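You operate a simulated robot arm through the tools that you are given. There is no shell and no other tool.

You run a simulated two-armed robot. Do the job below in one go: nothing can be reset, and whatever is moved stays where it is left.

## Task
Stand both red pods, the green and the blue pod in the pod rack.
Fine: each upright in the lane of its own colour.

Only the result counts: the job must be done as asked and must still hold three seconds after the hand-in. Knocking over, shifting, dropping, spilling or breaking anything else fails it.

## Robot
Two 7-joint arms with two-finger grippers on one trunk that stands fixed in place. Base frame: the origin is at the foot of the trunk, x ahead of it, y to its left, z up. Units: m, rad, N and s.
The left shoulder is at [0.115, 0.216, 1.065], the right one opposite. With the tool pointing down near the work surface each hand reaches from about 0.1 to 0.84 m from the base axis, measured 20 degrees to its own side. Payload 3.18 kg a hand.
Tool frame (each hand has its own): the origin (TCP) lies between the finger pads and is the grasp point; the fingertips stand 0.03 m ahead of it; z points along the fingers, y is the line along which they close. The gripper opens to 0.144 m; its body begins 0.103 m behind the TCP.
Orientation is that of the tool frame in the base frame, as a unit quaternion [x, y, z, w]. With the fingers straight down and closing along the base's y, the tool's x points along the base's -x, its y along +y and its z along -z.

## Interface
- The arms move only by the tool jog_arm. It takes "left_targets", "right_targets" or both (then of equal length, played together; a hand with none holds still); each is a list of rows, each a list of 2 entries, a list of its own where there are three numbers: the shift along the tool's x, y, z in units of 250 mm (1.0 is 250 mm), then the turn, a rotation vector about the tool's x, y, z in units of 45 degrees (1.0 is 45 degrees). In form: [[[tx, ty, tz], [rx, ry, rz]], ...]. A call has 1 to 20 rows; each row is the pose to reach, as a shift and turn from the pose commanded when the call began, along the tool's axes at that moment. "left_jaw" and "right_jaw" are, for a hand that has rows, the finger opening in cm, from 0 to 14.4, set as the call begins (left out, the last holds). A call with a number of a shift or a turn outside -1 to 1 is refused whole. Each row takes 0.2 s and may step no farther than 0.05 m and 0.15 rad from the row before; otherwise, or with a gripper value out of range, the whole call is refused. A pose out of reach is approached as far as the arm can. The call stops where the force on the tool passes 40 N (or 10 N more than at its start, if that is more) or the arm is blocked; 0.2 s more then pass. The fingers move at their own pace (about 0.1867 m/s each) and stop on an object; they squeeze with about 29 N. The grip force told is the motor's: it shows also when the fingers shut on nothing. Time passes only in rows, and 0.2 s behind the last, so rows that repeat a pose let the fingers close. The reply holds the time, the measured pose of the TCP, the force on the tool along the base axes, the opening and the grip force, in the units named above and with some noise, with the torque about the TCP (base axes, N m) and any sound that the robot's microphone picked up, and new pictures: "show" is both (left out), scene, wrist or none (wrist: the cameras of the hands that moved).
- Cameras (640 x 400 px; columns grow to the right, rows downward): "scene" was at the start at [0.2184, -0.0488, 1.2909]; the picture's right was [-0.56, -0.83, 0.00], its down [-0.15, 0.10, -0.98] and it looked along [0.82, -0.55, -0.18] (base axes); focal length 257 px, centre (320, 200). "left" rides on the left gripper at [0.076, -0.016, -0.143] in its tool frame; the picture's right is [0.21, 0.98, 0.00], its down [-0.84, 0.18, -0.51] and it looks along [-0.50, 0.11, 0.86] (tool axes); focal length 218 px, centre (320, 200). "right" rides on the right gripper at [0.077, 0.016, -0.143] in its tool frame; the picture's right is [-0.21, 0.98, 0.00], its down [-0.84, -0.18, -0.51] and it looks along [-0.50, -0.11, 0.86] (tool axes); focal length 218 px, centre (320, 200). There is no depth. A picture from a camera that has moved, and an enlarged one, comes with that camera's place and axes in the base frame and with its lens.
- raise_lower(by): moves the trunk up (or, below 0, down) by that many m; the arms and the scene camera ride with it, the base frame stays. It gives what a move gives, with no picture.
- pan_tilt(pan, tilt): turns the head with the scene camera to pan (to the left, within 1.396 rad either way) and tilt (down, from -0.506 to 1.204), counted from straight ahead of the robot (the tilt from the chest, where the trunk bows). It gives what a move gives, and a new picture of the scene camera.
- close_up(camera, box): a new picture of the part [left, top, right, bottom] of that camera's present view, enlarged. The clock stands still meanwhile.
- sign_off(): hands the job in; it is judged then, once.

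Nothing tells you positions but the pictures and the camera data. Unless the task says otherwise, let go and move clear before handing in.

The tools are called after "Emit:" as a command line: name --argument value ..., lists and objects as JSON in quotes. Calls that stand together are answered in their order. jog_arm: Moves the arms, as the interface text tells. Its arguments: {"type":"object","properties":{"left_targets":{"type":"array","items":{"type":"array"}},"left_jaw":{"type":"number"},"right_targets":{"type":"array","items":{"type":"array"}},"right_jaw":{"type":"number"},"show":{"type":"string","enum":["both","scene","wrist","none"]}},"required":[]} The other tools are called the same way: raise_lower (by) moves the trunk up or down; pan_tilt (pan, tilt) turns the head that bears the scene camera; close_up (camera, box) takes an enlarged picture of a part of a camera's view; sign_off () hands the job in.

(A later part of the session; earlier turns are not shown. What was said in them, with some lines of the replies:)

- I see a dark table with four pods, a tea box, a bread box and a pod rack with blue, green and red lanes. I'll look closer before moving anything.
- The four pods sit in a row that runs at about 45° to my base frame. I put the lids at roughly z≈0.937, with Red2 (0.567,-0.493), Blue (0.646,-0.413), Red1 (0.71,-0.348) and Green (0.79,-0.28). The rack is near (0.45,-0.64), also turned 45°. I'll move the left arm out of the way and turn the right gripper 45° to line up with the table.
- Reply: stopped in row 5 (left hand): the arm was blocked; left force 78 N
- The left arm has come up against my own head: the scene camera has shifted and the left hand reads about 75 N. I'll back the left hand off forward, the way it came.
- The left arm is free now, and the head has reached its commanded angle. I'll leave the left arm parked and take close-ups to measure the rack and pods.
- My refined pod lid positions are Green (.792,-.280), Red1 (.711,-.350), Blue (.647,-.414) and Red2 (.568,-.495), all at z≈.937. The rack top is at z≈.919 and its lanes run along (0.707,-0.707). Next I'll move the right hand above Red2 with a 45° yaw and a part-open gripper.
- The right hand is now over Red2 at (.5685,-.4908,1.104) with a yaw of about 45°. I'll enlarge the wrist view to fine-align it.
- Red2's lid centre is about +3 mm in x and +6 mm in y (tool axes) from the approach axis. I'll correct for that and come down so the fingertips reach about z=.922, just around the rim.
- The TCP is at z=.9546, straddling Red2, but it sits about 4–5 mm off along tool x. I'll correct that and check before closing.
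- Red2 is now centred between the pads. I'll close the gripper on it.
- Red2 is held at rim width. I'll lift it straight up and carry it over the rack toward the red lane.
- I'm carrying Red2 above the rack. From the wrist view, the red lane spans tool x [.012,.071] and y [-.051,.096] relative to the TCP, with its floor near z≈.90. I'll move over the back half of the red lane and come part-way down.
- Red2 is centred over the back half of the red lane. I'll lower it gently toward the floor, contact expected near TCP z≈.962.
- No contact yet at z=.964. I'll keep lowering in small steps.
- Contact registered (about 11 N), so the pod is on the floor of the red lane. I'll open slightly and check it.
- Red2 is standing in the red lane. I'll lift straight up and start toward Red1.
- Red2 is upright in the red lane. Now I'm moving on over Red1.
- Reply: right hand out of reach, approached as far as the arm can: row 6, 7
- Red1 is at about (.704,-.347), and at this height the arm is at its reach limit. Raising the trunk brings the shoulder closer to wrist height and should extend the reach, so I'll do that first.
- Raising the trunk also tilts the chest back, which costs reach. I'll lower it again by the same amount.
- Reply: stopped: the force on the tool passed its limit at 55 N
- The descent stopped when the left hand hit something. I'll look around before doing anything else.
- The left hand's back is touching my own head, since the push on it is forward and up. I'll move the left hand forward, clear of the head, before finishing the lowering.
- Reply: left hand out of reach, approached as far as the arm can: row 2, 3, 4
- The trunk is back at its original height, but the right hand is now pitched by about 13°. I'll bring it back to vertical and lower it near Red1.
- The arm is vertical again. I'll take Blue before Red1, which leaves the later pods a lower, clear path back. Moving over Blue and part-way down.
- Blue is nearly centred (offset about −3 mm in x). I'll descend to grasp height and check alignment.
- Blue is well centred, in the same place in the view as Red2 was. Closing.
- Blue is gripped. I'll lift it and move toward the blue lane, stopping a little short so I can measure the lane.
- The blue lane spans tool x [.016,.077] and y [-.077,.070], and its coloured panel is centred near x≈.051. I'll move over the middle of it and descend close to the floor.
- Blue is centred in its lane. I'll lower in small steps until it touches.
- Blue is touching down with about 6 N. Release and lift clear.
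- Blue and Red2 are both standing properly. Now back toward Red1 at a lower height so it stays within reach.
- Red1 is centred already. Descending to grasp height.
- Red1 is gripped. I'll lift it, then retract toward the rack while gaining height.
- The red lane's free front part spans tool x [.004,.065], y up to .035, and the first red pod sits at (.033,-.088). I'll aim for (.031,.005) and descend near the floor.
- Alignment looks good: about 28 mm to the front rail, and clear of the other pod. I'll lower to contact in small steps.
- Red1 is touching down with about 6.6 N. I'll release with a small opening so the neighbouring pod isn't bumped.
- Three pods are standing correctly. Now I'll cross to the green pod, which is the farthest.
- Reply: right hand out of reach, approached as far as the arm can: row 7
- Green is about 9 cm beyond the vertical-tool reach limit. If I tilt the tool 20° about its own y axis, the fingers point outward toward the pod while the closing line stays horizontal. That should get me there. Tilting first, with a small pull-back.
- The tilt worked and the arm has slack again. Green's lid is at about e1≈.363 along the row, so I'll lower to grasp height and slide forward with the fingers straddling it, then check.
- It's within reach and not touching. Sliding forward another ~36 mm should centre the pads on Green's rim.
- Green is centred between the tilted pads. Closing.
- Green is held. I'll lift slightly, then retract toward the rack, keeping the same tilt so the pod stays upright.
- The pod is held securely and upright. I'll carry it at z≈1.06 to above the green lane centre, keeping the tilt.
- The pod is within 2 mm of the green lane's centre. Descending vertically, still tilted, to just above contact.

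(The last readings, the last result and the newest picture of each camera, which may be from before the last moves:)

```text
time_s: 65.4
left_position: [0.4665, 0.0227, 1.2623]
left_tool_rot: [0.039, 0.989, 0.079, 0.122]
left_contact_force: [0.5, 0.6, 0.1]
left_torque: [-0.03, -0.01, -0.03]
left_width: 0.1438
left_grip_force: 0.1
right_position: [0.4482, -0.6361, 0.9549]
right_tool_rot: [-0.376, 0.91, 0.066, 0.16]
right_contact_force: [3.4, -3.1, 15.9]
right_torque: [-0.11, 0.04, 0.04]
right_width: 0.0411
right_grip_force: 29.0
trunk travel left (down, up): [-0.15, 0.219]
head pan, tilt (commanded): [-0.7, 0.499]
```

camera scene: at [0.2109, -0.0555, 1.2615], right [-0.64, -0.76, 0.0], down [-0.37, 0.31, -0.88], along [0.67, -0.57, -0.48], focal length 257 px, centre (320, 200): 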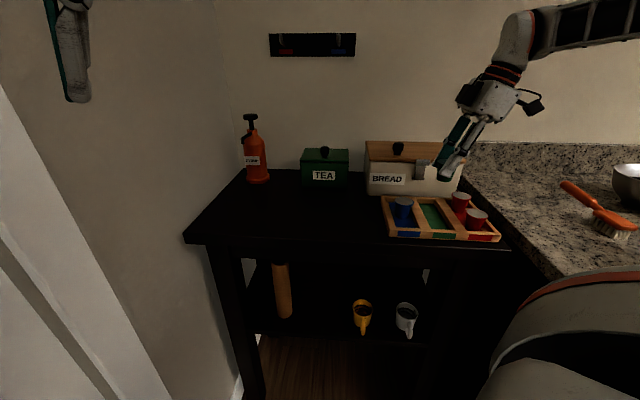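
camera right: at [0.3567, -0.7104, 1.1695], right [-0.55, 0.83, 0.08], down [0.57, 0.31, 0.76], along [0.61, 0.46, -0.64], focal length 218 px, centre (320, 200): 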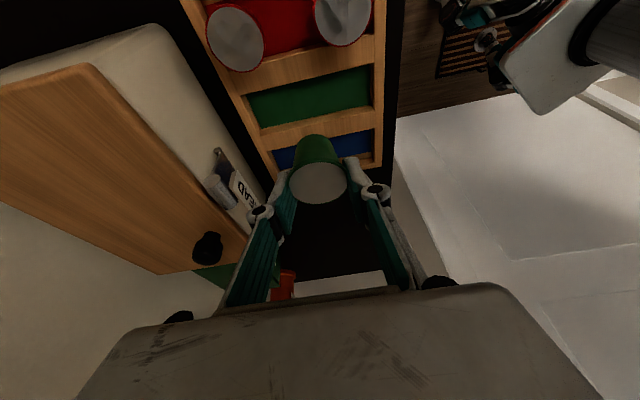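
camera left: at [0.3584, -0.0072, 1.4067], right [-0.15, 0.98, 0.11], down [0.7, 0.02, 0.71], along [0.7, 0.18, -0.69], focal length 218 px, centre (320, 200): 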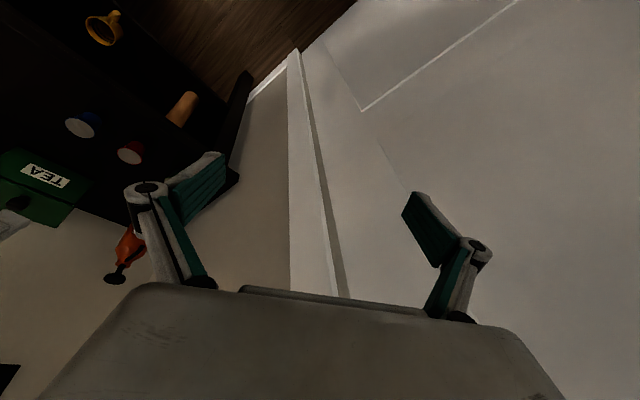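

Green is in contact (16 N). I'll ease up about 1 mm, then release.

Emit:
jog_arm --right_targets '[[[-0.0012, 0, -0.0035], [0, 0, 0]], [[-0.0012, 0, -0.0035], [0, 0, 0]]]' --show "none"

Emit:
jog_arm --right_targets '[[[0, 0, 0], [0, 0, 0]], [[0, 0, 0], [0, 0, 0]], [[0, 0, 0], [0, 0, 0]]]' --right_jaw 6.4 --show "none"

Emit:
close_up --camera "right" --box '[200, 40, 440, 240]'

Emit:
close_up --camera "scene" --box '[380, 160, 480, 245]'

```text
time_s: 66.0
left_position: [0.4664, 0.0222, 1.2623]
left_tool_rot: [0.039, 0.989, 0.079, 0.122]
left_contact_force: [-0.1, 0.4, 0.6]
left_torque: [-0.03, -0.01, -0.05]
left_width: 0.144
left_grip_force: 0.1
right_position: [0.4494, -0.6361, 0.9539]
right_tool_rot: [-0.376, 0.91, 0.067, 0.16]
right_contact_force: [1.9, -1.9, 13.5]
right_torque: [0.01, 0.04, 0.0]
right_width: 0.0411
right_grip_force: 29.2
trunk travel left (down, up): [-0.15, 0.219]
head pan, tilt (commanded): [-0.7, 0.499]
```

```text
time_s: 66.8
left_position: [0.4664, 0.022, 1.262]
left_tool_rot: [0.04, 0.989, 0.078, 0.122]
left_contact_force: [0.3, 0.5, -0.6]
left_torque: [0.02, -0.02, -0.01]
left_width: 0.1441
left_grip_force: 0.1
right_position: [0.4497, -0.6374, 0.9532]
right_tool_rot: [-0.377, 0.91, 0.069, 0.158]
right_contact_force: [0.6, -0.1, -0.7]
right_torque: [-0.02, -0.01, 0.02]
right_width: 0.0639
right_grip_force: 0.1
trunk travel left (down, up): [-0.15, 0.219]
head pan, tilt (commanded): [-0.7, 0.499]
```

```text
2.00 times, centred on (320, 140) of right
camera zoom: at [0.3546, -0.711, 1.0617], right [-0.55, 0.83, 0.08], down [0.57, 0.31, 0.76], along [0.61, 0.46, -0.64], focal length 436 px, centre (320, 320)
```

zoom: 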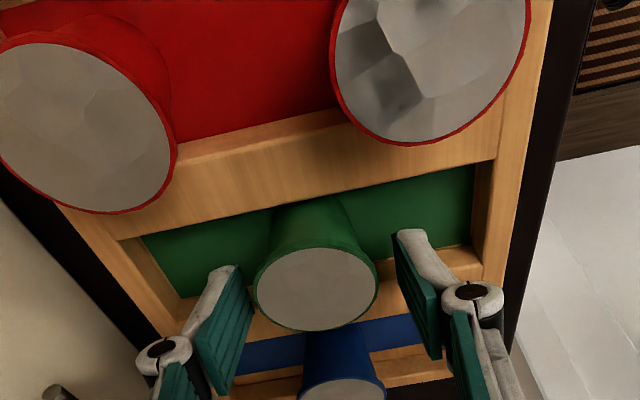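

```text
4.71 times, centred on (430, 202) of scene
camera zoom: at [0.2106, -0.0554, 1.2616], right [-0.64, -0.76, 0.0], down [-0.37, 0.31, -0.88], along [0.67, -0.57, -0.48], focal length 1208 px, centre (-198, 188)
```

zoom: 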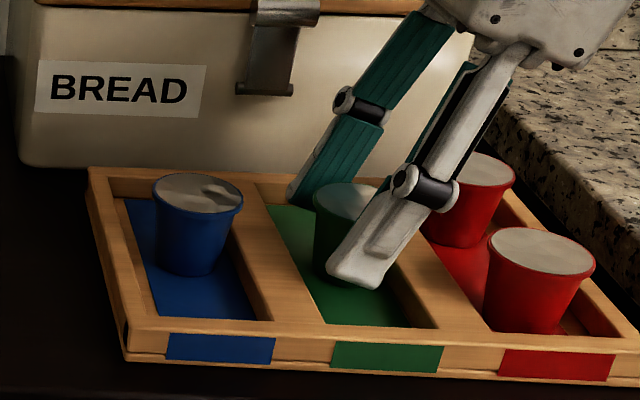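

Released with clear gaps on both sides. Lifting straight up.

Emit:
jog_arm --right_targets '[[[-0.014, 0, -0.038], [0, 0, 0]], [[-0.041, 0, -0.113], [0, 0, 0]], [[-0.082, 0, -0.226], [0, 0, 0]], [[-0.137, 0, -0.376], [0, 0, 0]], [[-0.18, 0, -0.48], [0, 0, 0]]]'

Emit:
close_up --camera "scene" --box '[380, 160, 500, 245]'

Emit:
close_up --camera "right" --box '[180, 0, 440, 220]'

```text
time_s: 68.0
left_position: [0.4678, 0.0217, 1.2614]
left_tool_rot: [0.04, 0.989, 0.078, 0.122]
left_contact_force: [-0.4, 0.6, -0.7]
left_torque: [0.01, 0.01, -0.04]
left_width: 0.1439
left_grip_force: 0.0
right_position: [0.4508, -0.6379, 1.081]
right_tool_rot: [-0.377, 0.91, 0.068, 0.158]
right_contact_force: [0.7, -0.8, 0.3]
right_torque: [-0.01, -0.03, 0.0]
right_width: 0.0636
right_grip_force: 0.0
trunk travel left (down, up): [-0.15, 0.219]
head pan, tilt (commanded): [-0.7, 0.499]
camera scene: at [0.2104, -0.0553, 1.2617], right [-0.64, -0.76, 0.0], down [-0.37, 0.31, -0.88], along [0.67, -0.57, -0.48], focal length 257 px, centre (320, 200)
camera right: at [0.3562, -0.7115, 1.1883], right [-0.55, 0.83, 0.08], down [0.57, 0.31, 0.76], along [0.61, 0.46, -0.64], focal length 218 px, centre (320, 200)
```

scene: 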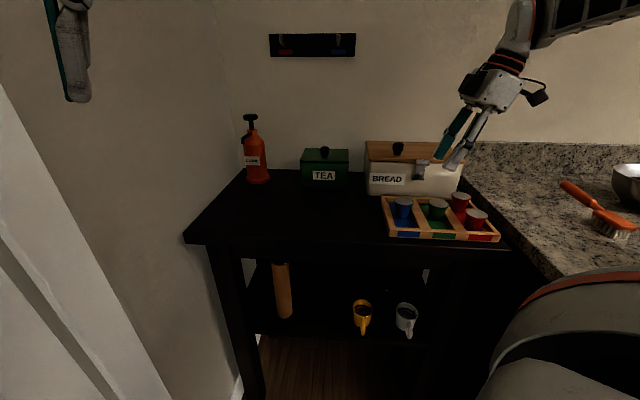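
right: 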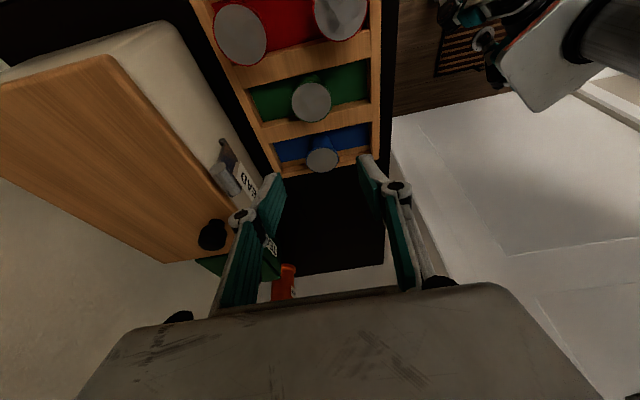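

```text
4.71 times, centred on (440, 202) of scene
camera zoom: at [0.2104, -0.0553, 1.2617], right [-0.64, -0.76, 0.0], down [-0.37, 0.31, -0.88], along [0.67, -0.57, -0.48], focal length 1208 px, centre (-245, 188)
```

zoom: 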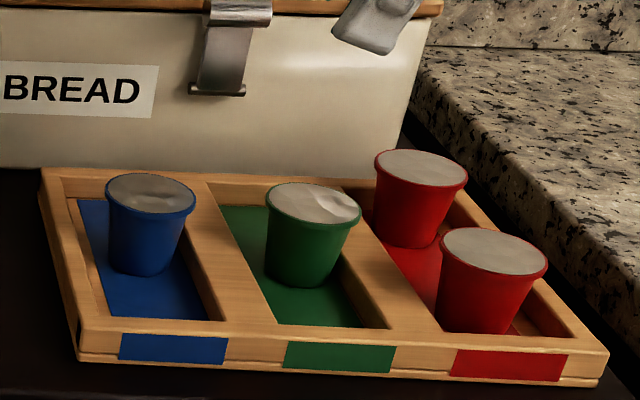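

```text
1.82 times, centred on (310, 110) of right
camera zoom: at [0.3562, -0.7115, 1.1883], right [-0.55, 0.83, 0.08], down [0.57, 0.31, 0.76], along [0.61, 0.46, -0.64], focal length 397 px, centre (338, 364)
```

zoom: 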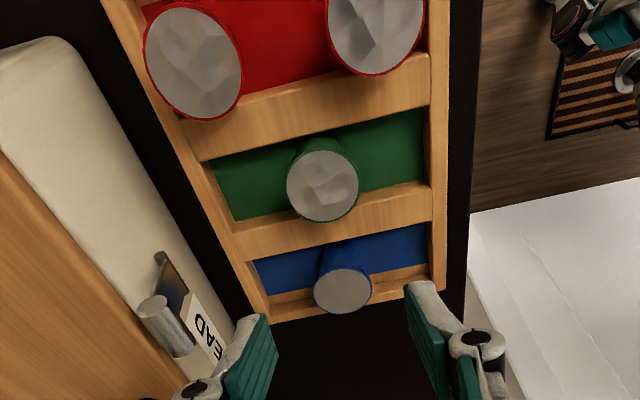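

All four pods are standing in their own lanes. I'll lift the arm well clear and do a final check.

Emit:
jog_arm --right_targets '[[[-0.05, 0, -0.14], [0, 0, 0]], [[-0.11, 0, -0.3], [0, 0, 0]], [[-0.11, 0, -0.3], [0, 0, 0]], [[-0.11, 0, -0.3], [0, 0, 0]]]'

Emit:
close_up --camera "scene" --box '[180, 120, 520, 250]'

Emit:
close_up --camera "scene" --box '[375, 180, 505, 250]'

```text
time_s: 69.0
left_position: [0.4676, 0.0224, 1.261]
left_tool_rot: [0.041, 0.988, 0.078, 0.123]
left_contact_force: [0.3, 0.1, 0.5]
left_torque: [0.0, 0.01, 0.02]
left_width: 0.1442
left_grip_force: 0.0
right_position: [0.4534, -0.638, 1.1604]
right_tool_rot: [-0.375, 0.911, 0.067, 0.159]
right_contact_force: [0.6, 0.3, 0.7]
right_torque: [-0.01, -0.02, -0.02]
right_width: 0.0641
right_grip_force: 0.0
trunk travel left (down, up): [-0.15, 0.219]
head pan, tilt (commanded): [-0.7, 0.499]
camera scene: at [0.2104, -0.0556, 1.2617], right [-0.64, -0.76, 0.0], down [-0.37, 0.31, -0.88], along [0.67, -0.57, -0.48], focal length 257 px, centre (320, 200)
camera right: at [0.3571, -0.7116, 1.2689], right [-0.55, 0.83, 0.08], down [0.57, 0.31, 0.76], along [0.61, 0.46, -0.64], focal length 218 px, centre (320, 200)
```

scene: 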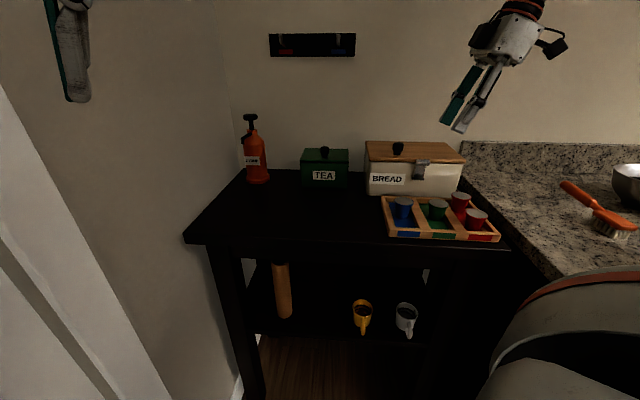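
right: 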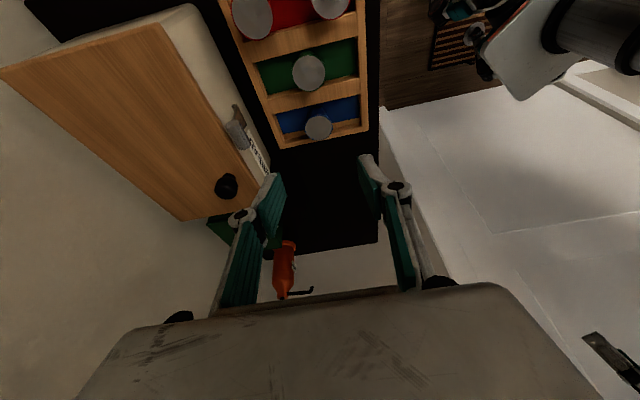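

```text
1.88 times, centred on (350, 185) of scene
camera zoom: at [0.2104, -0.0556, 1.2617], right [-0.64, -0.76, 0.0], down [-0.37, 0.31, -0.88], along [0.67, -0.57, -0.48], focal length 483 px, centre (264, 228)
```

zoom: 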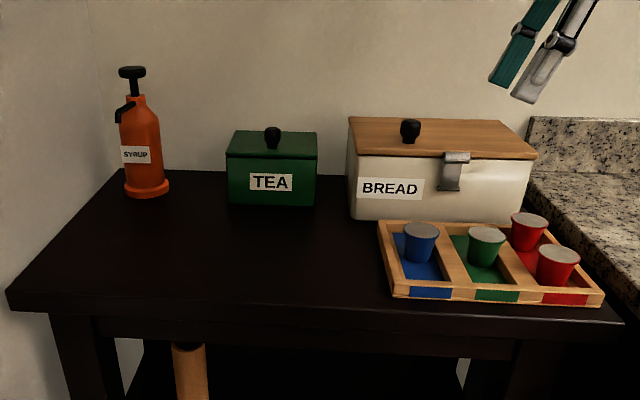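

```text
4.92 times, centred on (440, 215) of scene
camera zoom: at [0.2104, -0.0556, 1.2617], right [-0.64, -0.76, 0.0], down [-0.37, 0.31, -0.88], along [0.67, -0.57, -0.48], focal length 1264 px, centre (-271, 126)
```

zoom: 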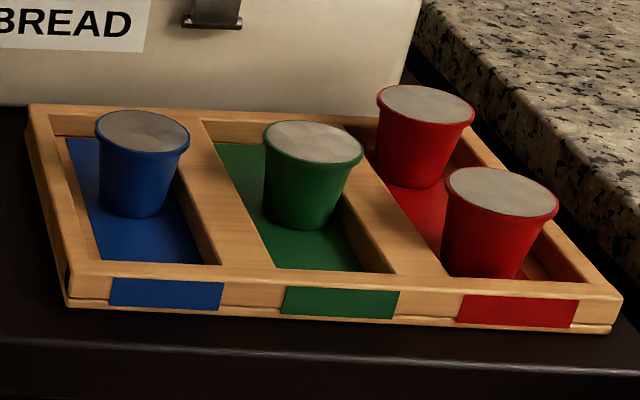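

The blue pod, the green pod and both red pods are upright in their own coloured lanes. The rack and the other objects on the table look undisturbed, and the gripper is open and clear, so I'm handing in.

Emit:
sign_off

```text
The job is handed in.
```

All four pods are standing upright in the rack, each in the lane of its own colour: blue in blue, green in green, and both reds in red. The final pictures show the syrup bottle, tea box, bread box and rack where they started. The right gripper is open and well clear of the rack. The job is handed in; no verdict came back with it.

- **Left arm:** early on I moved it against my own head. Backing it off cleared that, and it touched nothing on the table.
- **Trunk:** I raised it to gain reach, but that tilted the chest back, so I lowered it again. The left hand touched the head once more on the way down, and I moved it clear.
- **Green pod:** it was out of reach with the gripper straight down, so I picked it up and placed it with the gripper tilted about 20°.
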